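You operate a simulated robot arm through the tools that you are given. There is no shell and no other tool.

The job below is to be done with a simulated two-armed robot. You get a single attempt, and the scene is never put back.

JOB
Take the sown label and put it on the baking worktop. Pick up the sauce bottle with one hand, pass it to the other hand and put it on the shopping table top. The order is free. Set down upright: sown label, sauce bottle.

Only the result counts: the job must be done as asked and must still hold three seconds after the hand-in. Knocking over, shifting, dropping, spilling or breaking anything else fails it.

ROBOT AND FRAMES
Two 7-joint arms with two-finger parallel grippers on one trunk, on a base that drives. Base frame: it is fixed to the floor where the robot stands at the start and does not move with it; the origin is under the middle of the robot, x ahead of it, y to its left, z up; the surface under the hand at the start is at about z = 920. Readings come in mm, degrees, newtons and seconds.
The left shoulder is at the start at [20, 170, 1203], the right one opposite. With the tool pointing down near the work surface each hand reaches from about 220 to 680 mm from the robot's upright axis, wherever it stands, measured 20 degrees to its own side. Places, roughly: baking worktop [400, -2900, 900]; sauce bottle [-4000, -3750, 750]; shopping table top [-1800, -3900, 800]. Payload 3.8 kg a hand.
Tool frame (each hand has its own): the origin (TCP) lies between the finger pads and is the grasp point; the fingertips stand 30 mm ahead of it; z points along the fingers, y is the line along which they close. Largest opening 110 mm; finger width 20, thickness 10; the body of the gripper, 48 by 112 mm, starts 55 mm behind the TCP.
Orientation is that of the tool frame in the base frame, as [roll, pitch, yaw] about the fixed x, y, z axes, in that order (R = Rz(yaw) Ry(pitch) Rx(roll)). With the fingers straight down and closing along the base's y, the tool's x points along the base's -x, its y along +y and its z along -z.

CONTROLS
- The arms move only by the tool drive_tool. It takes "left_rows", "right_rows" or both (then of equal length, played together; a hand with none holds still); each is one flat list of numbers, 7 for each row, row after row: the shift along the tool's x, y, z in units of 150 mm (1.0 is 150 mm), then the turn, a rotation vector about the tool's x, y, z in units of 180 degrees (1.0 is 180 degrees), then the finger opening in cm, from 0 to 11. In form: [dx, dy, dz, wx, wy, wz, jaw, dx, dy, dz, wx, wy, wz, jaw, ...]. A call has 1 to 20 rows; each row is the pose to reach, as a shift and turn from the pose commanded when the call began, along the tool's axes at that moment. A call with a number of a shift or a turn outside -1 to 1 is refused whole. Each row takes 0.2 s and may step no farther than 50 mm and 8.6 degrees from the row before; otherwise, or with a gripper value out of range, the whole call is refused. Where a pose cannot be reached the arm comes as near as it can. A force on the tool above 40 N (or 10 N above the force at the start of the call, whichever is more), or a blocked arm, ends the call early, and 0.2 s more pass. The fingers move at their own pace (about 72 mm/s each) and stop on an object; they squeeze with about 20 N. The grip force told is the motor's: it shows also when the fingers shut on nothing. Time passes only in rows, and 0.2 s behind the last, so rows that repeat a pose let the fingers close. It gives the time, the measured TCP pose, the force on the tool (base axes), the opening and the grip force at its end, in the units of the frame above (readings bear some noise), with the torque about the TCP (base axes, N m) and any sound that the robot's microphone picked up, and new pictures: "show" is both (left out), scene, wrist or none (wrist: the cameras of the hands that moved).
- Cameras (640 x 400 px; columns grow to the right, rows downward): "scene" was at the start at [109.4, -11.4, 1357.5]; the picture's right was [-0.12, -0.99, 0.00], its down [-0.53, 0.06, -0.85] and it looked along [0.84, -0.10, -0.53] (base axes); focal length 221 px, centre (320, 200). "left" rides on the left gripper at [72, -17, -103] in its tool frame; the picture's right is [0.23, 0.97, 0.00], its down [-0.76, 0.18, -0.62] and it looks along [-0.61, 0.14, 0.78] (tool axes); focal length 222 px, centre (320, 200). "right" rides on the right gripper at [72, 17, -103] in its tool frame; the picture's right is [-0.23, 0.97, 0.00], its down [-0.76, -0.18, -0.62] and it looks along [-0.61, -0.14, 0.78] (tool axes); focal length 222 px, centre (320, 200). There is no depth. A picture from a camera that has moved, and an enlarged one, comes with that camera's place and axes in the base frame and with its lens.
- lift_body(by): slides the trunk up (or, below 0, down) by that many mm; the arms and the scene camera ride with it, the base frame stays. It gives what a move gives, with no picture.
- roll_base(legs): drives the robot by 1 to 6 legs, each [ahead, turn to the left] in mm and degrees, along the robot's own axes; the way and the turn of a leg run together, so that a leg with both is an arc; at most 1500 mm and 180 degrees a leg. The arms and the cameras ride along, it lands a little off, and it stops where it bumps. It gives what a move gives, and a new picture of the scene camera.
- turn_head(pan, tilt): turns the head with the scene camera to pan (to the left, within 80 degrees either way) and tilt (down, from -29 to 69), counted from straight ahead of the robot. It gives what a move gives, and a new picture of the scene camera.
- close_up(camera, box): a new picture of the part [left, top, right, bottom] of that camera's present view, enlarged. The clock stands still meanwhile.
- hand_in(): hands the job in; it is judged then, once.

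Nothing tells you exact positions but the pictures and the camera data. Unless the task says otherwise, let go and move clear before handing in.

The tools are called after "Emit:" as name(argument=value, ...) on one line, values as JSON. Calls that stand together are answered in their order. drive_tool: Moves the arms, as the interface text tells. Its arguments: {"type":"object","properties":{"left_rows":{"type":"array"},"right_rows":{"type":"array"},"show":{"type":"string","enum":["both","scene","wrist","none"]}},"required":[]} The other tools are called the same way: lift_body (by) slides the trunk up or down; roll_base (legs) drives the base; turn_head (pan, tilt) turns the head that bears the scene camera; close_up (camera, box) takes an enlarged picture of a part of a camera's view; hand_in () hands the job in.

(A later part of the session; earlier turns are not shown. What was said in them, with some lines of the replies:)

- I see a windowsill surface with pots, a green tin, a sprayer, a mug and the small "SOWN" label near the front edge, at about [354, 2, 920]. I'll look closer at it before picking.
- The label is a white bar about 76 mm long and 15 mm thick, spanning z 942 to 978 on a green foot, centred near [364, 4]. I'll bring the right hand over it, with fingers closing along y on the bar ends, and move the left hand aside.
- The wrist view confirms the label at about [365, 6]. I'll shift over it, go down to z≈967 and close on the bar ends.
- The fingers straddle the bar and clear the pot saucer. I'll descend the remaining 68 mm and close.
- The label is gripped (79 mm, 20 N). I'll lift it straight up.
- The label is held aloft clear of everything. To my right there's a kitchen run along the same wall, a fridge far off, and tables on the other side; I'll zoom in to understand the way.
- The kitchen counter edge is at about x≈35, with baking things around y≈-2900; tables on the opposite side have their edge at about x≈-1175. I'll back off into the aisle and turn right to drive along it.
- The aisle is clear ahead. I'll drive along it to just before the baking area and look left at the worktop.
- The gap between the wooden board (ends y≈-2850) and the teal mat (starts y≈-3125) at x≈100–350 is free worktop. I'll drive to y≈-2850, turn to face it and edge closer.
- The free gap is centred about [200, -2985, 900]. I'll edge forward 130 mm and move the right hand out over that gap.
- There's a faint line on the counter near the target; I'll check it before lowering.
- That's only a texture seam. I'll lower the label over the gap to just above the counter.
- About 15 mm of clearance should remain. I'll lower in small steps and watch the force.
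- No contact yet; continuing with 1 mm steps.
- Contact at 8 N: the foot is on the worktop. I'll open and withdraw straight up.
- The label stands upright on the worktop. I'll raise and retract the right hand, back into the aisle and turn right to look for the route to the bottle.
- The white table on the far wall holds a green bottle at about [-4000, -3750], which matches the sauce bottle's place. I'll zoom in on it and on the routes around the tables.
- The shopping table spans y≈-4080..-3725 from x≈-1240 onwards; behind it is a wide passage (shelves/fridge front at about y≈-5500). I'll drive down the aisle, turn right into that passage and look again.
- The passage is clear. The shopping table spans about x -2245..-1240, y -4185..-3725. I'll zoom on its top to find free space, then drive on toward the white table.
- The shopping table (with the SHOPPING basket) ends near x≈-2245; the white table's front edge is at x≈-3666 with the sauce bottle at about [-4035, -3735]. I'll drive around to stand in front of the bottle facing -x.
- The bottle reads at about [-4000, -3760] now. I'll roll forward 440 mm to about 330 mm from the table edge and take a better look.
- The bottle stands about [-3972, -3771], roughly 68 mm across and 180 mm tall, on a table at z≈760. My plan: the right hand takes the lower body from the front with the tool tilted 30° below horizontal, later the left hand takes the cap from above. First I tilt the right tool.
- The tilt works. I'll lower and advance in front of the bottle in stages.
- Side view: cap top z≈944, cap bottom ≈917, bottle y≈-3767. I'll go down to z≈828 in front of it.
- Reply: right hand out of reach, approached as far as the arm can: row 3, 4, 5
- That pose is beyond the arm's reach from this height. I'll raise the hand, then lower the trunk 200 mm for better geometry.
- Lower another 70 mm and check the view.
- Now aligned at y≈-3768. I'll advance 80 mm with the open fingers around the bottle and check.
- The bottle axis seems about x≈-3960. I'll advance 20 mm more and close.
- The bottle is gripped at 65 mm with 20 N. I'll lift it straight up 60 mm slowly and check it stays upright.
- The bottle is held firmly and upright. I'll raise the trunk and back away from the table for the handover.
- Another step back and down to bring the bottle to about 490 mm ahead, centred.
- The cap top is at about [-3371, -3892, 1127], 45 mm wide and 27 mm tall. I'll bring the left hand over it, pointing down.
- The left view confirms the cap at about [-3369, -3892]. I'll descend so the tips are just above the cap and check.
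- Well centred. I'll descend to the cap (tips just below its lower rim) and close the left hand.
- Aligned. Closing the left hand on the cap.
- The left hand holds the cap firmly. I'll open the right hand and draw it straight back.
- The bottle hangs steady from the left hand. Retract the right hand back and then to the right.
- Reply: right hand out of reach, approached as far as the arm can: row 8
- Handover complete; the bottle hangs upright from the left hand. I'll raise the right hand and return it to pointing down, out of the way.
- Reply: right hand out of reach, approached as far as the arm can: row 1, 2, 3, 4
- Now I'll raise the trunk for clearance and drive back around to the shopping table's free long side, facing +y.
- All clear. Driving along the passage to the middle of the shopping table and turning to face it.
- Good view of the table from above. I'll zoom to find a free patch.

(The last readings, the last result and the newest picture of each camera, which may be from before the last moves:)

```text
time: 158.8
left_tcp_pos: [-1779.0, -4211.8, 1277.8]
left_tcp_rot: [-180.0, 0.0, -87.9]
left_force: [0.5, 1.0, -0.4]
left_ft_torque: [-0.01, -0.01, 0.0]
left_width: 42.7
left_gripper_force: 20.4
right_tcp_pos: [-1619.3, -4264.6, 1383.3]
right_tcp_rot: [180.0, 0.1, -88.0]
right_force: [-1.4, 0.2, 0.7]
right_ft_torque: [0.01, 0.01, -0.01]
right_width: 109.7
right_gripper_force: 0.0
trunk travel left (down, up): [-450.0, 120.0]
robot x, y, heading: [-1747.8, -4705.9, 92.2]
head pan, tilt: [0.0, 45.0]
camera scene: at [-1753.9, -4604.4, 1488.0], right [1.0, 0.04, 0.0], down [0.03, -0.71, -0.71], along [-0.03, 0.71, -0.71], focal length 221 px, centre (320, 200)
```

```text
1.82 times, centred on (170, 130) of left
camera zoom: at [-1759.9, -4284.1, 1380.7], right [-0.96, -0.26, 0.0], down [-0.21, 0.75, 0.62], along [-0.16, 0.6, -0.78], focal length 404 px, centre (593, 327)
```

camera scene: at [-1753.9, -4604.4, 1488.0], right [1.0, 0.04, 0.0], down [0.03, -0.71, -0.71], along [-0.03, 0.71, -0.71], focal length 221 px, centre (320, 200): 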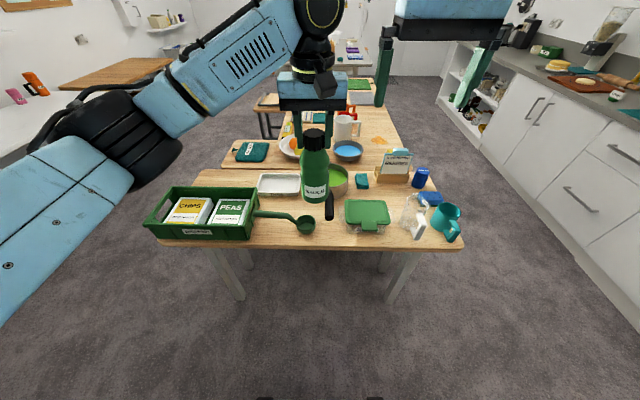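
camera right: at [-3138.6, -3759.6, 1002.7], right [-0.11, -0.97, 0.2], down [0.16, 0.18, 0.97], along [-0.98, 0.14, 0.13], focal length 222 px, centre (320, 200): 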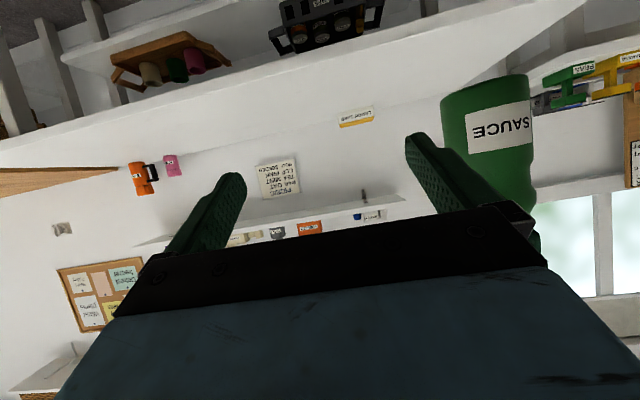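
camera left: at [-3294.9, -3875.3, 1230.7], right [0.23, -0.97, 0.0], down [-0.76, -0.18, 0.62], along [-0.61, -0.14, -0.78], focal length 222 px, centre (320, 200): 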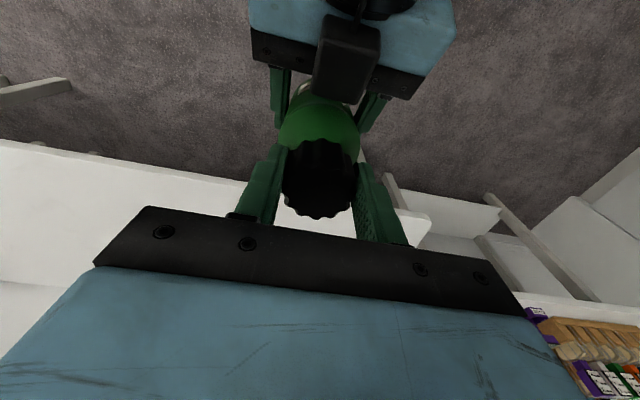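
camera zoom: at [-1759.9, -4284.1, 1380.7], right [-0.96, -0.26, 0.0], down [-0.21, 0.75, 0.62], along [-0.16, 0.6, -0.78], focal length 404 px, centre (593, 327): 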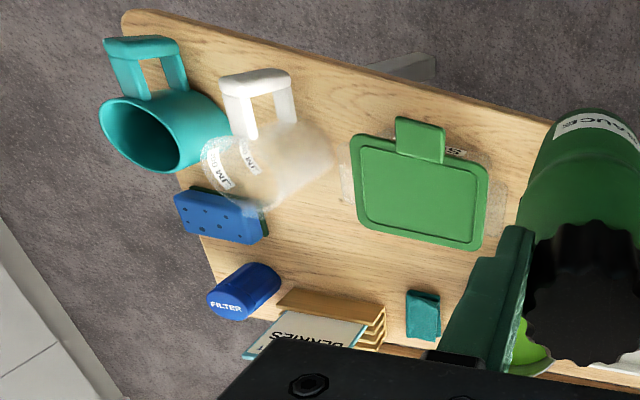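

There's a free patch between the cloth, letter rack, sponge, jug and SOUP box, centred about [-1450, -3880] (roughly 180 mm square). I'll move the base to the right so the left hand can reach it.

Emit:
roll_base(legs=[[0, -92.2], [400, 0], [0, 90], [220, 0]])

Emit:
close_up(camera="left", box=[0, 0, 640, 400])

Emit:
close_up(camera="right", box=[0, 0, 640, 400])

```text
time: 170.2
left_tcp_pos: [-1339.7, -3987.0, 1277.2]
left_tcp_rot: [-179.9, 0.0, -91.3]
left_force: [0.4, 0.4, -1.1]
left_ft_torque: [0.01, 0.0, 0.01]
left_width: 42.8
left_gripper_force: 19.8
right_tcp_pos: [-1182.3, -4047.0, 1383.7]
right_tcp_rot: [-180.0, 0.0, -91.3]
right_force: [0.7, -0.4, 0.5]
right_ft_torque: [-0.04, 0.03, 0.0]
right_width: 110.0
right_gripper_force: 0.0
trunk travel left (down, up): [-450.0, 120.0]
robot x, y, heading: [-1339.3, -4481.3, 88.5]
head pan, tilt: [0.0, 45.0]
camera scene: at [-1337.1, -4380.1, 1488.0], right [1.0, -0.02, 0.0], down [-0.02, -0.71, -0.71], along [0.02, 0.71, -0.71], focal length 221 px, centre (320, 200)
```

scene: 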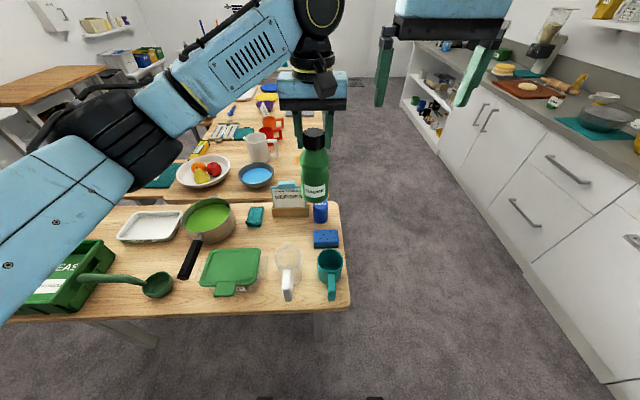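

```text
1.00 times, centred on (320, 200) of left (not enlarged: the box is as wide or as high as the picture)
camera zoom: at [-1324.2, -4060.0, 1380.8], right [-0.98, -0.21, 0.0], down [-0.16, 0.77, 0.62], along [-0.13, 0.61, -0.78], focal length 222 px, centre (320, 200)
```

zoom: 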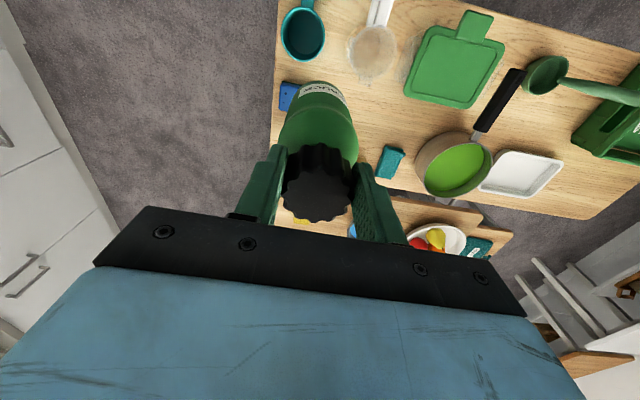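

```text
1.00 times, centred on (320, 200) of right (not enlarged: the box is as wide or as high as the picture)
camera zoom: at [-1200.9, -4120.1, 1487.5], right [-0.97, 0.25, 0.0], down [0.2, 0.76, 0.62], along [0.16, 0.6, -0.78], focal length 222 px, centre (320, 200)
```

zoom: 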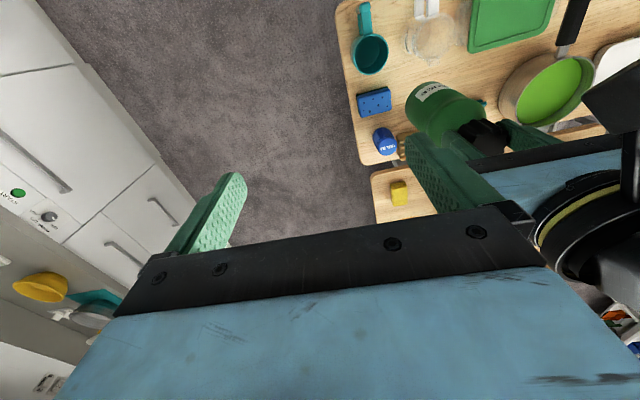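

Zooming in to measure the free patch from here.

Emit:
close_up(camera="scene", box=[190, 190, 350, 290])

Emit:
close_up(camera="left", box=[270, 0, 430, 200])

```text
4.00 times, centred on (270, 240) of scene
camera zoom: at [-1337.1, -4380.1, 1488.0], right [1.0, -0.02, 0.0], down [-0.02, -0.71, -0.71], along [0.02, 0.71, -0.71], focal length 885 px, centre (520, 40)
```

zoom: 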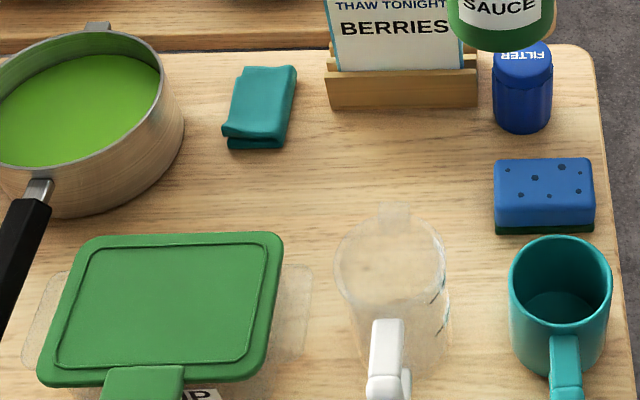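

```text
2.00 times, centred on (350, 100) of left
camera zoom: at [-1324.2, -4060.0, 1380.8], right [-0.98, -0.21, 0.0], down [-0.16, 0.77, 0.62], along [-0.13, 0.61, -0.78], focal length 444 px, centre (260, 400)
```

zoom: 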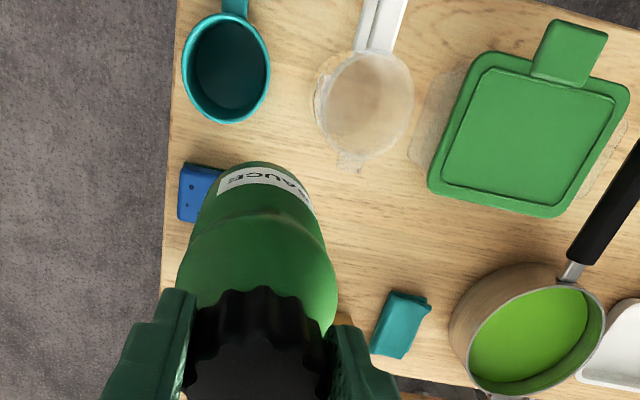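

The free rectangle is about x -1545..-1350, y -3980..-3795. I'll move the left hand over its centre [-1450, -3882] at height, then check from the cameras.

Emit:
drive_tool(left_rows=[-0.174, 0.187, 0, 0, 0, 0, 3.5, -0.348, 0.374, 0, 0, 0, 0, 3.5, -0.52, 0.56, 0, 0, 0, 0, 3.5, -0.69, 0.749, 0, 0, 0, 0, 3.5, -0.69, 0.749, 0, 0, 0, 0, 3.5])

Emit:
lift_body(by=-150)

Emit:
turn_head(pan=5, tilt=40)

```text
time: 171.4
left_tcp_pos: [-1449.5, -3881.8, 1277.9]
left_tcp_rot: [-179.9, 0.1, -91.3]
left_force: [0.3, 0.6, -1.0]
left_ft_torque: [-0.02, 0.02, 0.02]
left_width: 42.7
left_gripper_force: 19.8
right_tcp_pos: [-1181.5, -4049.5, 1383.4]
right_tcp_rot: [180.0, 0.1, -91.3]
right_force: [0.5, -0.7, 0.3]
right_ft_torque: [-0.01, -0.02, 0.01]
right_width: 110.0
right_gripper_force: 0.0
trunk travel left (down, up): [-450.0, 120.0]
robot x, y, heading: [-1337.7, -4481.1, 88.8]
head pan, tilt: [0.0, 45.0]
camera scene: at [-1336.8, -4380.6, 1488.0], right [1.0, -0.02, 0.0], down [-0.02, -0.71, -0.71], along [0.02, 0.71, -0.71], focal length 221 px, centre (320, 200)
camera left: at [-1434.0, -3953.6, 1381.7], right [-0.98, -0.21, 0.0], down [-0.16, 0.76, 0.62], along [-0.13, 0.61, -0.78], focal length 222 px, centre (320, 200)
```

scene: 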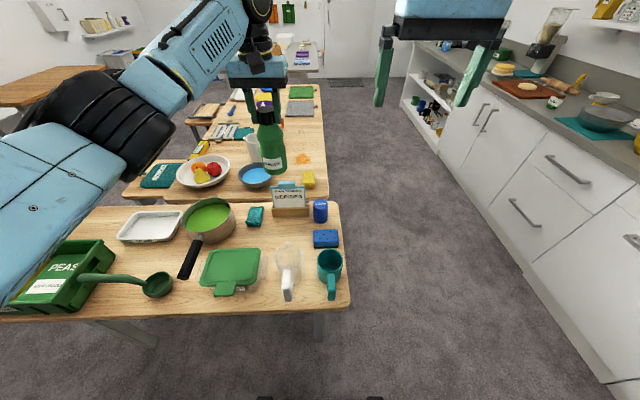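
left: 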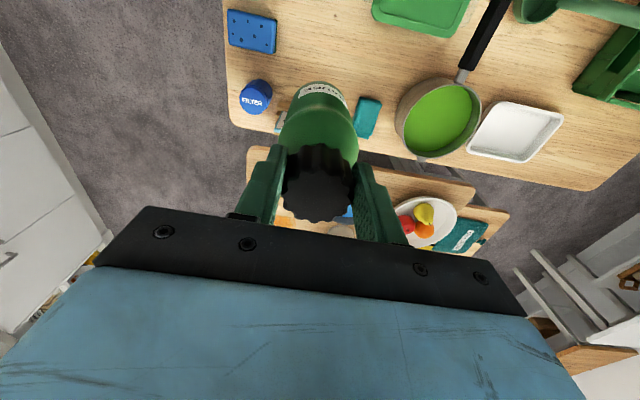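

```text
time: 173.2
left_tcp_pos: [-1449.7, -3879.6, 1128.8]
left_tcp_rot: [179.9, 0.1, -91.4]
left_force: [-0.6, 0.3, -1.2]
left_ft_torque: [-0.02, 0.01, -0.01]
left_width: 42.6
left_gripper_force: 20.1
right_tcp_pos: [-1182.5, -4048.2, 1233.7]
right_tcp_rot: [179.9, 0.1, -91.3]
right_force: [0.7, 0.0, 0.7]
right_ft_torque: [0.02, 0.01, 0.01]
right_width: 109.8
right_gripper_force: 0.0
trunk travel left (down, up): [-300.0, 270.0]
robot x, y, heading: [-1334.9, -4479.5, 88.7]
head pan, tilt: [0.0, 45.0]
```

```text
time: 173.9
left_tcp_pos: [-1450.1, -3879.6, 1127.2]
left_tcp_rot: [180.0, 0.1, -91.3]
left_force: [-1.0, -0.5, -0.3]
left_ft_torque: [0.01, -0.02, -0.02]
left_width: 42.9
left_gripper_force: 20.4
right_tcp_pos: [-1181.4, -4046.9, 1233.3]
right_tcp_rot: [-179.9, 0.0, -91.3]
right_force: [-0.2, 0.0, -0.2]
right_ft_torque: [0.02, 0.0, 0.01]
right_width: 109.8
right_gripper_force: 0.1
trunk travel left (down, up): [-300.0, 270.0]
robot x, y, heading: [-1339.7, -4482.6, 88.6]
head pan, tilt: [5.0, 40.0]
camera scene: at [-1344.4, -4376.7, 1345.2], right [1.0, 0.06, 0.0], down [0.04, -0.64, -0.77], along [-0.05, 0.76, -0.64], focal length 221 px, centre (320, 200)
```

scene: 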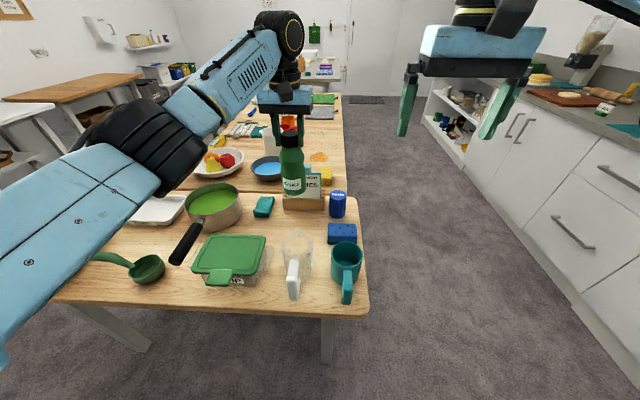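

The bottle hangs over the patch, in front of the letter rack. I'll lower the arm to leave about 30 mm clearance and check.

Emit:
drive_tool(left_rows=[0, 0, 0.2, 0, 0, 0, 3.5, 0, 0, 0.4, 0, 0, 0, 3.5, 0, 0, 0.6, 0, 0, 0, 3.5, 0, 0, 0.7, 0, 0, 0, 3.5, 0, 0, 0.8, 0, 0, 0, 3.5, 0, 0, 0.8, 0, 0, 0, 3.5])

Emit:
close_up(camera="scene", box=[190, 120, 390, 245])

Emit:
close_up(camera="right", box=[0, 0, 640, 400])

```text
time: 175.3
left_tcp_pos: [-1449.5, -3880.2, 1008.1]
left_tcp_rot: [-179.9, 0.1, -91.2]
left_force: [0.7, 0.3, -0.8]
left_ft_torque: [-0.05, -0.07, -0.01]
left_width: 42.6
left_gripper_force: 20.2
right_tcp_pos: [-1181.3, -4048.0, 1234.1]
right_tcp_rot: [-179.9, 0.0, -91.3]
right_force: [-0.2, 0.6, 0.3]
right_ft_torque: [0.01, -0.01, 0.01]
right_width: 110.0
right_gripper_force: 0.1
trunk travel left (down, up): [-300.0, 270.0]
robot x, y, heading: [-1335.9, -4483.3, 88.7]
head pan, tilt: [5.0, 40.0]
camera scene: at [-1344.4, -4376.9, 1345.2], right [1.0, 0.06, 0.0], down [0.04, -0.64, -0.77], along [-0.05, 0.76, -0.64], focal length 221 px, centre (320, 200)
camera left: at [-1434.2, -3953.3, 1111.4], right [-0.98, -0.21, 0.0], down [-0.16, 0.76, 0.62], along [-0.13, 0.61, -0.78], focal length 222 px, centre (320, 200)
```

scene: 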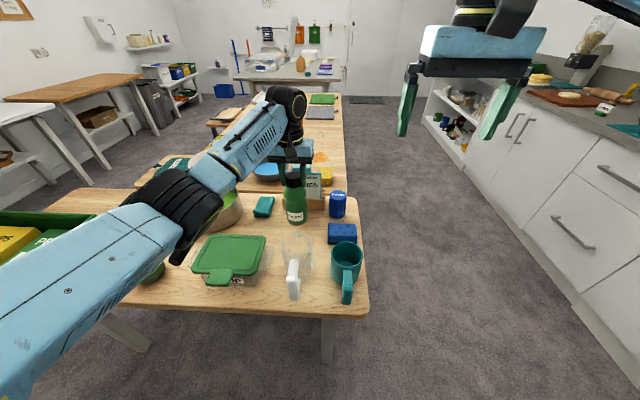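
left: 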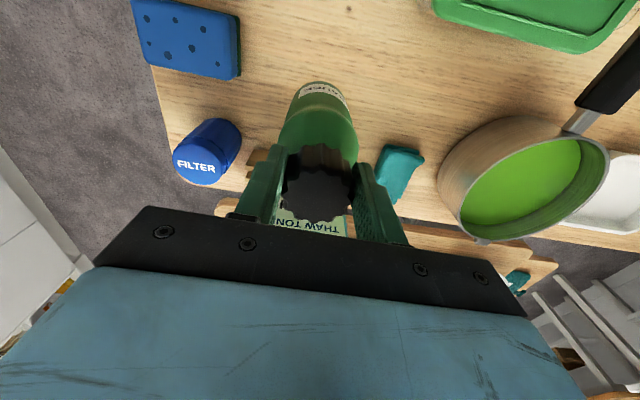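

```text
3.20 times, centred on (290, 182) of scene
camera zoom: at [-1344.4, -4376.9, 1345.2], right [1.0, 0.06, 0.0], down [0.04, -0.64, -0.77], along [-0.05, 0.76, -0.64], focal length 708 px, centre (416, 256)
```

zoom: 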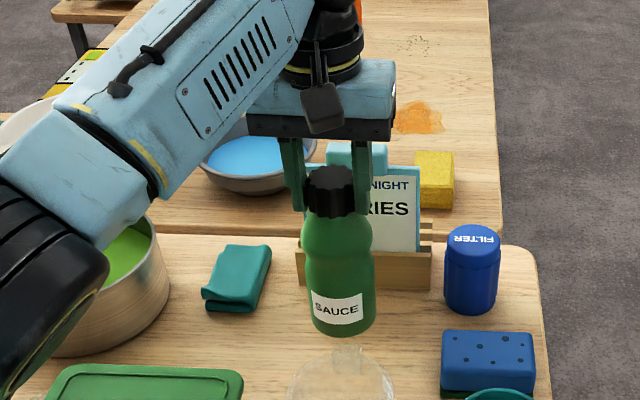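

```text
1.00 times, centred on (320, 200) of right (not enlarged: the box is as wide or as high as the picture)
camera zoom: at [-1200.9, -4120.4, 1337.6], right [-0.97, 0.25, 0.0], down [0.2, 0.76, 0.62], along [0.16, 0.6, -0.78], focal length 222 px, centre (320, 200)
```

zoom: 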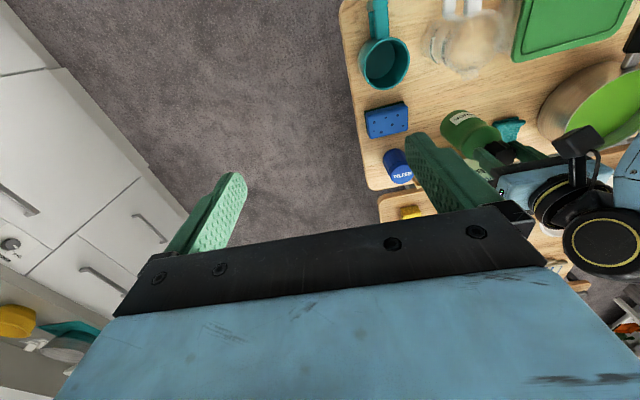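

The bottle hangs upright with roughly 50 mm to go. I'll lower 35 mm, then in small steps with force checks.

Emit:
drive_tool(left_rows=[0, 0, 0.06, 0, 0, 0, 3.5, 0, 0, 0.12, 0, 0, 0, 3.5, 0, 0, 0.18, 0, 0, 0, 3.5, 0, 0, 0.23, 0, 0, 0, 3.5, 0, 0, 0.23, 0, 0, 0, 3.5])

Emit:
close_up(camera="scene", box=[230, 150, 390, 250])

```text
time: 176.5
left_tcp_pos: [-1450.2, -3879.9, 974.3]
left_tcp_rot: [-179.9, 0.0, -91.1]
left_force: [-0.2, 0.1, -1.6]
left_ft_torque: [-0.03, 0.02, 0.03]
left_width: 42.9
left_gripper_force: 20.2
right_tcp_pos: [-1181.2, -4048.7, 1233.5]
right_tcp_rot: [180.0, 0.0, -91.2]
right_force: [-0.4, -0.8, 0.2]
right_ft_torque: [-0.02, 0.01, -0.05]
right_width: 110.0
right_gripper_force: 0.0
trunk travel left (down, up): [-300.0, 270.0]
robot x, y, heading: [-1337.7, -4479.2, 88.6]
head pan, tilt: [5.0, 40.0]
camera scene: at [-1344.5, -4376.8, 1345.2], right [1.0, 0.06, 0.0], down [0.04, -0.64, -0.77], along [-0.05, 0.76, -0.64], focal length 221 px, centre (320, 200)
camera left: at [-1434.4, -3953.3, 1076.8], right [-0.98, -0.21, 0.0], down [-0.16, 0.77, 0.62], along [-0.13, 0.61, -0.78], focal length 222 px, centre (320, 200)
```

scene: 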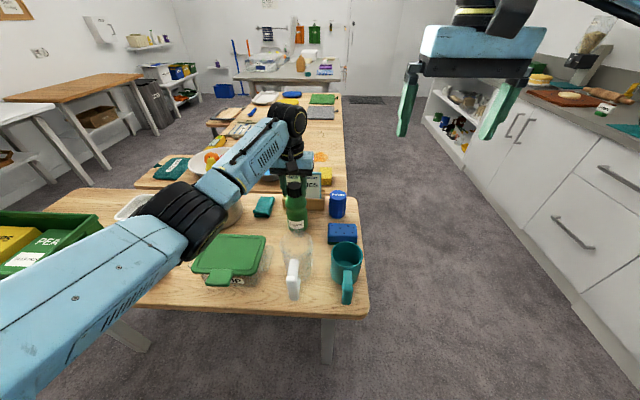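
left: 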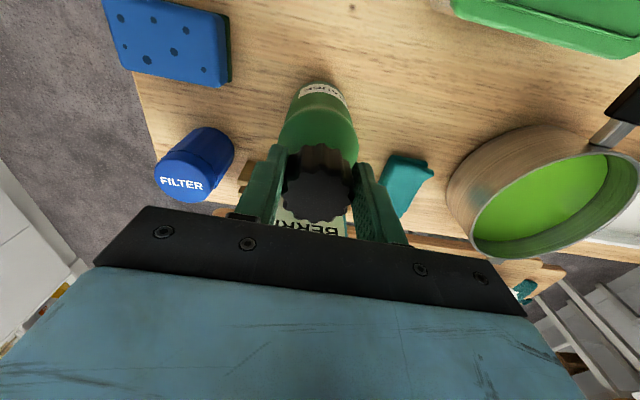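

```text
4.00 times, centred on (310, 200) of scene
camera zoom: at [-1344.5, -4376.8, 1345.2], right [1.0, 0.06, 0.0], down [0.04, -0.64, -0.77], along [-0.05, 0.76, -0.64], focal length 885 px, centre (360, 200)
```

zoom: 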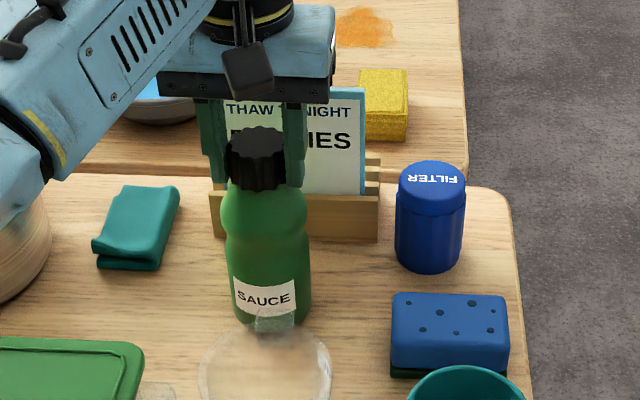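

No contact yet. Continue in 2 mm steps.

Emit:
drive_tool(left_rows=[0, 0, 0.013, 0, 0, 0, 3.5, 0, 0, 0.027, 0, 0, 0, 3.5, 0, 0, 0.04, 0, 0, 0, 3.5, 0, 0, 0.053, 0, 0, 0, 3.5, 0, 0, 0.053, 0, 0, 0, 3.5], show="none")

```text
time: 177.7
left_tcp_pos: [-1448.7, -3879.8, 967.0]
left_tcp_rot: [-180.0, 0.3, -91.3]
left_force: [-1.3, 0.9, 12.8]
left_ft_torque: [-0.07, 0.09, -0.01]
left_width: 42.7
left_gripper_force: 20.6
right_tcp_pos: [-1181.2, -4050.1, 1233.9]
right_tcp_rot: [180.0, 0.1, -91.2]
right_force: [0.3, 0.5, 0.4]
right_ft_torque: [-0.02, 0.02, 0.01]
right_width: 110.1
right_gripper_force: 0.0
trunk travel left (down, up): [-300.0, 270.0]
robot x, y, heading: [-1338.8, -4484.6, 88.9]
head pan, tilt: [5.0, 40.0]
```

Contact at 13 N with z≈967: the bottle stands on the table. I'll check the picture, ease off slightly and open.

Emit:
drive_tool(left_rows=[0, 0, -0.005, 0, 0, 0, 3.5, 0, 0, -0.005, 0, 0, 0, 3.5], show="wrist")

Emit:
close_up(camera="scene", box=[230, 150, 390, 250])

```text
time: 178.3
left_tcp_pos: [-1450.1, -3879.5, 967.5]
left_tcp_rot: [179.9, 0.1, -91.4]
left_force: [-1.3, 2.9, 12.8]
left_ft_torque: [0.35, 0.07, 0.0]
left_width: 42.9
left_gripper_force: 20.7
right_tcp_pos: [-1182.1, -4047.8, 1234.9]
right_tcp_rot: [-179.9, 0.1, -91.3]
right_force: [0.4, -0.6, 0.2]
right_ft_torque: [0.0, -0.04, 0.03]
right_width: 110.1
right_gripper_force: 0.0
trunk travel left (down, up): [-300.0, 270.0]
robot x, y, heading: [-1339.4, -4482.7, 88.8]
head pan, tilt: [5.0, 40.0]
camera left: at [-1433.5, -3954.4, 1070.7], right [-0.98, -0.21, 0.0], down [-0.16, 0.76, 0.63], along [-0.13, 0.61, -0.78], focal length 222 px, centre (320, 200)
```

left: 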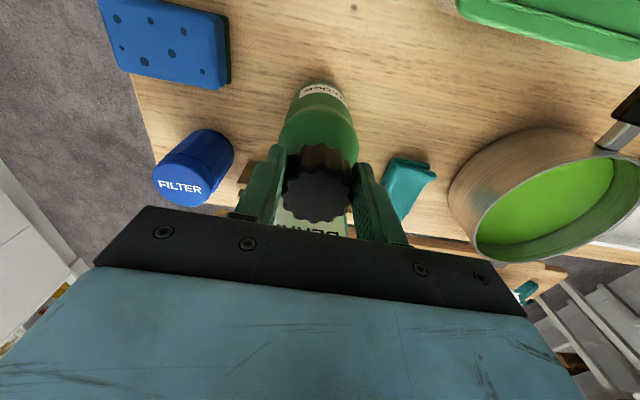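

```text
4.00 times, centred on (310, 200) of scene
camera zoom: at [-1344.4, -4377.6, 1345.3], right [1.0, 0.06, 0.0], down [0.04, -0.64, -0.77], along [-0.05, 0.76, -0.64], focal length 885 px, centre (360, 200)
```

zoom: 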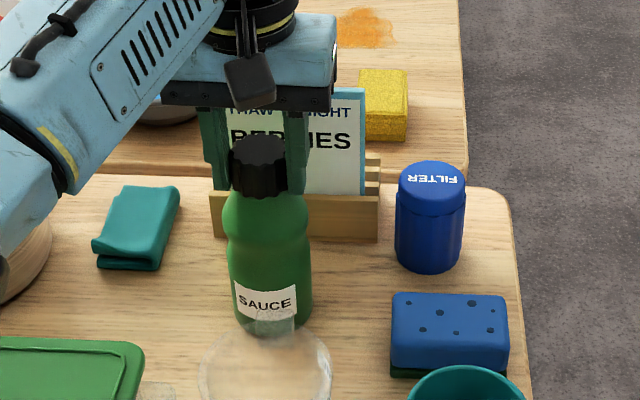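

Contact is through the base only. I'll ease up another 1.5 mm to relieve the push, then check before opening.

Emit:
drive_tool(left_rows=[0, 0, -0.006, 0, 0, 0, 3.5, 0, 0, -0.012, 0, 0, 0, 3.5, 0, 0, -0.012, 0, 0, 0, 3.5], show="none")

```text
time: 179.1
left_tcp_pos: [-1448.6, -3881.2, 966.9]
left_tcp_rot: [180.0, -0.1, -91.3]
left_force: [0.5, 1.9, 4.6]
left_ft_torque: [0.15, -0.09, 0.0]
left_width: 43.1
left_gripper_force: 20.4
right_tcp_pos: [-1181.5, -4048.9, 1233.7]
right_tcp_rot: [-180.0, 0.1, -91.3]
right_force: [0.2, 0.1, 0.3]
right_ft_torque: [-0.02, 0.0, -0.01]
right_width: 110.2
right_gripper_force: 0.0
trunk travel left (down, up): [-300.0, 270.0]
robot x, y, heading: [-1340.9, -4478.1, 88.8]
head pan, tilt: [5.0, 40.0]
```

Light contact of 5 N. Opening the left hand now.

Emit:
drive_tool(left_rows=[0, 0, 0, 0, 0, 0, 4.6, 0, 0, 0, 0, 0, 0, 5.5, 0, 0, 0, 0, 0, 0, 7, 0, 0, 0, 0, 0, 0, 8.5, 0, 0, 0, 0, 0, 0, 8.5])

Emit:
close_up(camera="scene", box=[230, 150, 390, 250])

```text
time: 180.3
left_tcp_pos: [-1448.0, -3879.6, 968.2]
left_tcp_rot: [179.9, 0.0, -91.3]
left_force: [-0.8, 0.0, 0.2]
left_ft_torque: [-0.05, -0.01, -0.03]
left_width: 85.1
left_gripper_force: 0.0
right_tcp_pos: [-1181.0, -4049.3, 1233.0]
right_tcp_rot: [-180.0, 0.1, -91.2]
right_force: [-0.2, 0.4, -0.4]
right_ft_torque: [0.02, 0.0, -0.03]
right_width: 110.1
right_gripper_force: 0.1
trunk travel left (down, up): [-300.0, 270.0]
robot x, y, heading: [-1336.0, -4483.5, 88.7]
head pan, tilt: [5.0, 40.0]
camera scene: at [-1344.4, -4376.8, 1345.2], right [1.0, 0.06, 0.0], down [0.04, -0.64, -0.77], along [-0.05, 0.76, -0.64], focal length 221 px, centre (320, 200)
camera left: at [-1433.9, -3953.5, 1071.7], right [-0.98, -0.21, 0.0], down [-0.16, 0.76, 0.62], along [-0.13, 0.61, -0.78], focal length 222 px, centre (320, 200)
```

scene: 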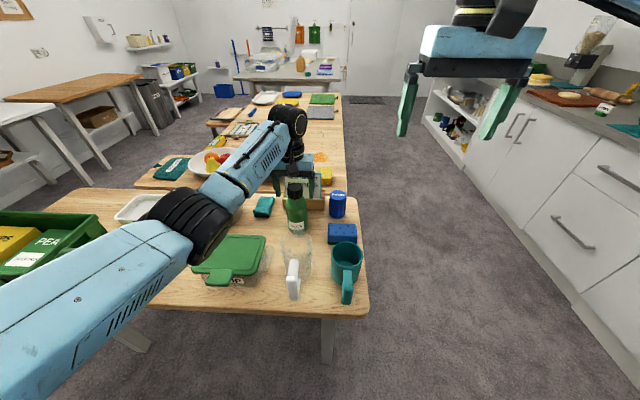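
left: 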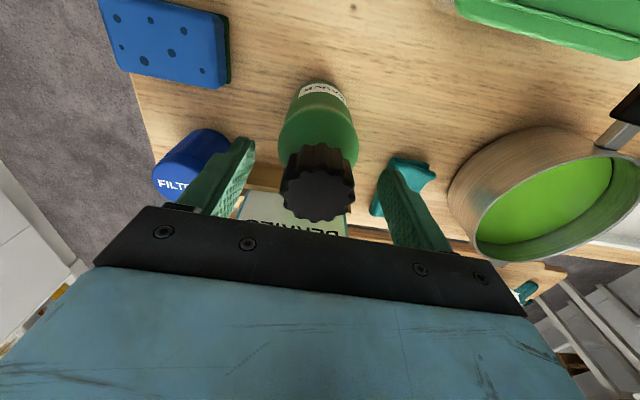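

```text
4.00 times, centred on (310, 200) of scene
camera zoom: at [-1344.4, -4376.8, 1345.2], right [1.0, 0.06, 0.0], down [0.04, -0.64, -0.77], along [-0.05, 0.76, -0.64], focal length 885 px, centre (360, 200)
```

zoom: 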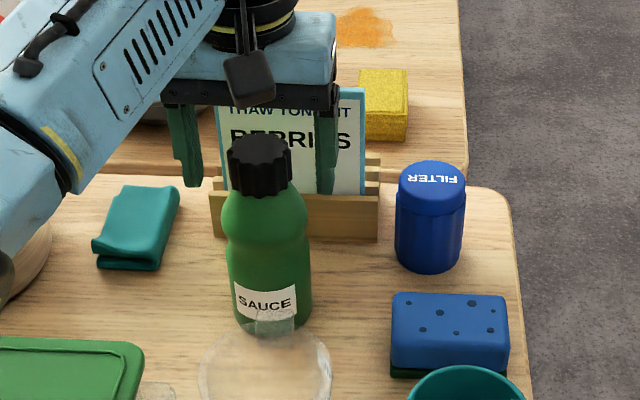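

The bottle stands free. I'll withdraw the left hand straight up.

Emit:
drive_tool(left_rows=[0, 0, -0.1, 0, 0, 0, 8.5, 0, 0, -0.25, 0, 0, 0, 8.5, 0, 0, -0.5, 0, 0, 0, 8.5, 0, 0, -0.75, 0, 0, 0, 8.5, 0, 0, -1, 0, 0, 0, 8.5], show="none")

Emit:
drive_tool(left_rows=[0.15, 0, -0.2, 0, 0, 0, 8.5, 0.3, 0, -0.4, 0, 0, 0, 8.5, 0.5, 0, -0.6, 0, 0, 0, 8.5, 0.7, 0, -0.7, 0, 0, 0, 8.5])

Emit:
close_up(camera="scene", box=[190, 140, 390, 265])

```text
time: 181.5
left_tcp_pos: [-1450.9, -3881.4, 1117.0]
left_tcp_rot: [-180.0, 0.0, -91.2]
left_force: [-0.5, -0.7, 0.5]
left_ft_torque: [0.03, -0.05, 0.01]
left_width: 84.9
left_gripper_force: 0.1
right_tcp_pos: [-1181.5, -4049.8, 1232.9]
right_tcp_rot: [-180.0, 0.2, -91.4]
right_force: [0.0, 0.3, -0.7]
right_ft_torque: [0.0, -0.02, 0.04]
right_width: 110.0
right_gripper_force: 0.1
trunk travel left (down, up): [-300.0, 270.0]
robot x, y, heading: [-1336.0, -4484.6, 88.8]
head pan, tilt: [5.0, 40.0]
```

```text
time: 182.5
left_tcp_pos: [-1454.8, -3983.7, 1221.4]
left_tcp_rot: [180.0, -0.1, -91.2]
left_force: [0.2, -0.3, 0.8]
left_ft_torque: [0.01, 0.02, 0.05]
left_width: 85.2
left_gripper_force: 0.1
right_tcp_pos: [-1180.8, -4049.5, 1234.6]
right_tcp_rot: [179.9, 0.2, -91.2]
right_force: [0.4, -0.6, 0.8]
right_ft_torque: [-0.02, -0.02, 0.01]
right_width: 110.3
right_gripper_force: 0.1
trunk travel left (down, up): [-300.0, 270.0]
robot x, y, heading: [-1338.6, -4479.9, 88.4]
head pan, tilt: [5.0, 40.0]
camera scene: at [-1344.6, -4377.3, 1345.3], right [1.0, 0.06, 0.0], down [0.04, -0.64, -0.77], along [-0.05, 0.76, -0.64], focal length 221 px, centre (320, 200)
camera left: at [-1438.2, -4057.4, 1324.8], right [-0.98, -0.21, 0.0], down [-0.16, 0.76, 0.62], along [-0.13, 0.61, -0.78], focal length 222 px, centre (320, 200)
```

scene: 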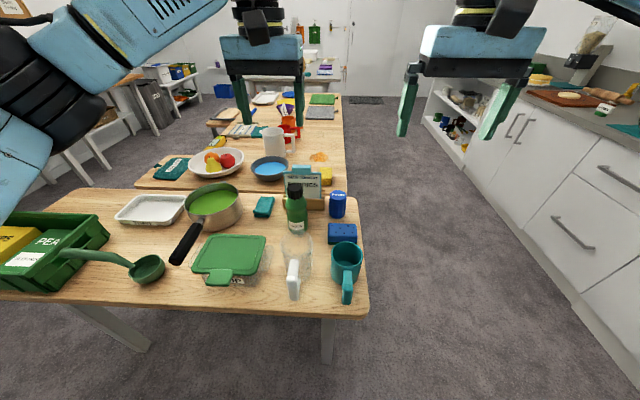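
left: 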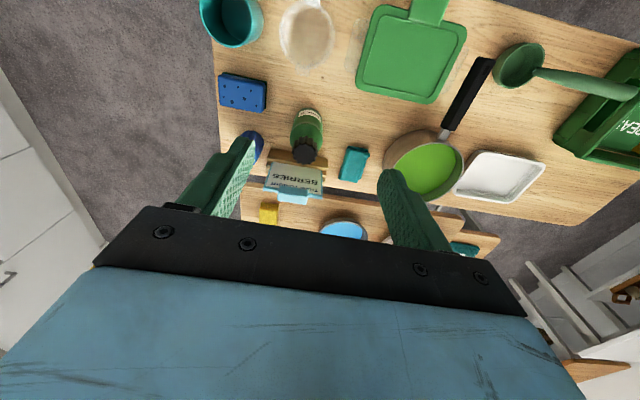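

```text
3.20 times, centred on (290, 202) of scene
camera zoom: at [-1344.6, -4377.3, 1345.3], right [1.0, 0.06, 0.0], down [0.04, -0.64, -0.77], along [-0.05, 0.76, -0.64], focal length 708 px, centre (416, 192)
```

zoom: 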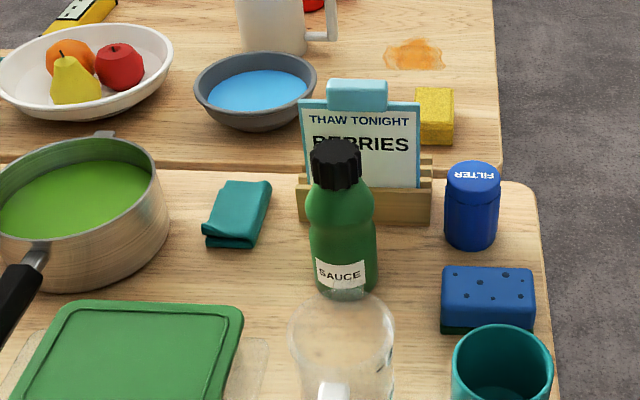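

The sauce bottle stands upright on the shopping table with nothing else disturbed. A last look across at the label on the baking worktop before handing in.

Emit:
turn_head(pan=-44, tilt=15)

Emit:
close_up(camera="scene", box=[280, 170, 360, 220])

```text
time: 183.6
left_tcp_pos: [-1451.7, -3982.5, 1219.9]
left_tcp_rot: [179.9, 0.0, -91.3]
left_force: [0.3, -0.1, 0.4]
left_ft_torque: [-0.01, 0.0, 0.03]
left_width: 84.9
left_gripper_force: 0.0
right_tcp_pos: [-1181.7, -4048.8, 1233.5]
right_tcp_rot: [-180.0, 0.1, -91.3]
right_force: [0.1, -0.8, 0.7]
right_ft_torque: [-0.02, 0.01, -0.01]
right_width: 109.8
right_gripper_force: 0.0
trunk travel left (down, up): [-300.0, 270.0]
robot x, y, heading: [-1343.8, -4480.6, 88.7]
head pan, tilt: [-44.0, 15.0]
camera scene: at [-1272.6, -4395.9, 1384.7], right [0.7, -0.71, 0.0], down [-0.18, -0.18, -0.97], along [0.69, 0.68, -0.26], focal length 221 px, centre (320, 200)
```

scene: 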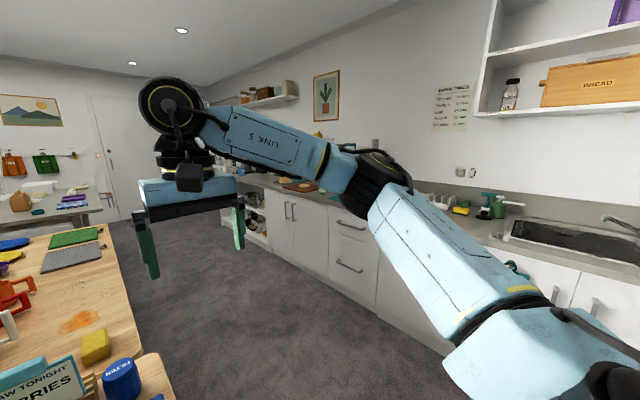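

```text
8.00 times, centred on (320, 195) of scene
camera zoom: at [-1272.6, -4395.9, 1384.7], right [0.7, -0.71, 0.0], down [-0.18, -0.18, -0.97], along [0.69, 0.68, -0.26], focal length 1770 px, centre (320, 240)
```

zoom: 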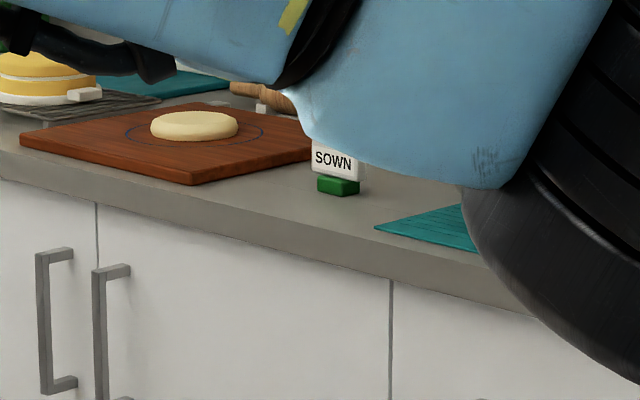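

The SOWN label stands upright on the baking worktop and the sauce bottle stands upright on the shopping table; both hands are empty and clear. I'm handing the job in.

Emit:
hand_in()

```text
The job is handed in.
```

The job is handed in. When I last looked, just before handing in, both items were standing upright in place.

- **Sown label:** it is on the baking worktop at about [180, -2985], in the clear space between the wooden board and the teal mat.
- **Sauce bottle:** the right hand picked it up and passed it to the left hand in mid-air. The left hand then set it on the shopping table top at about [-1450, -3880], just in front of the letter rack.

I saw no sign that anything else was knocked, shifted or spilled. Both hands are empty and clear of the tables. The result of the judging has not come back to me.
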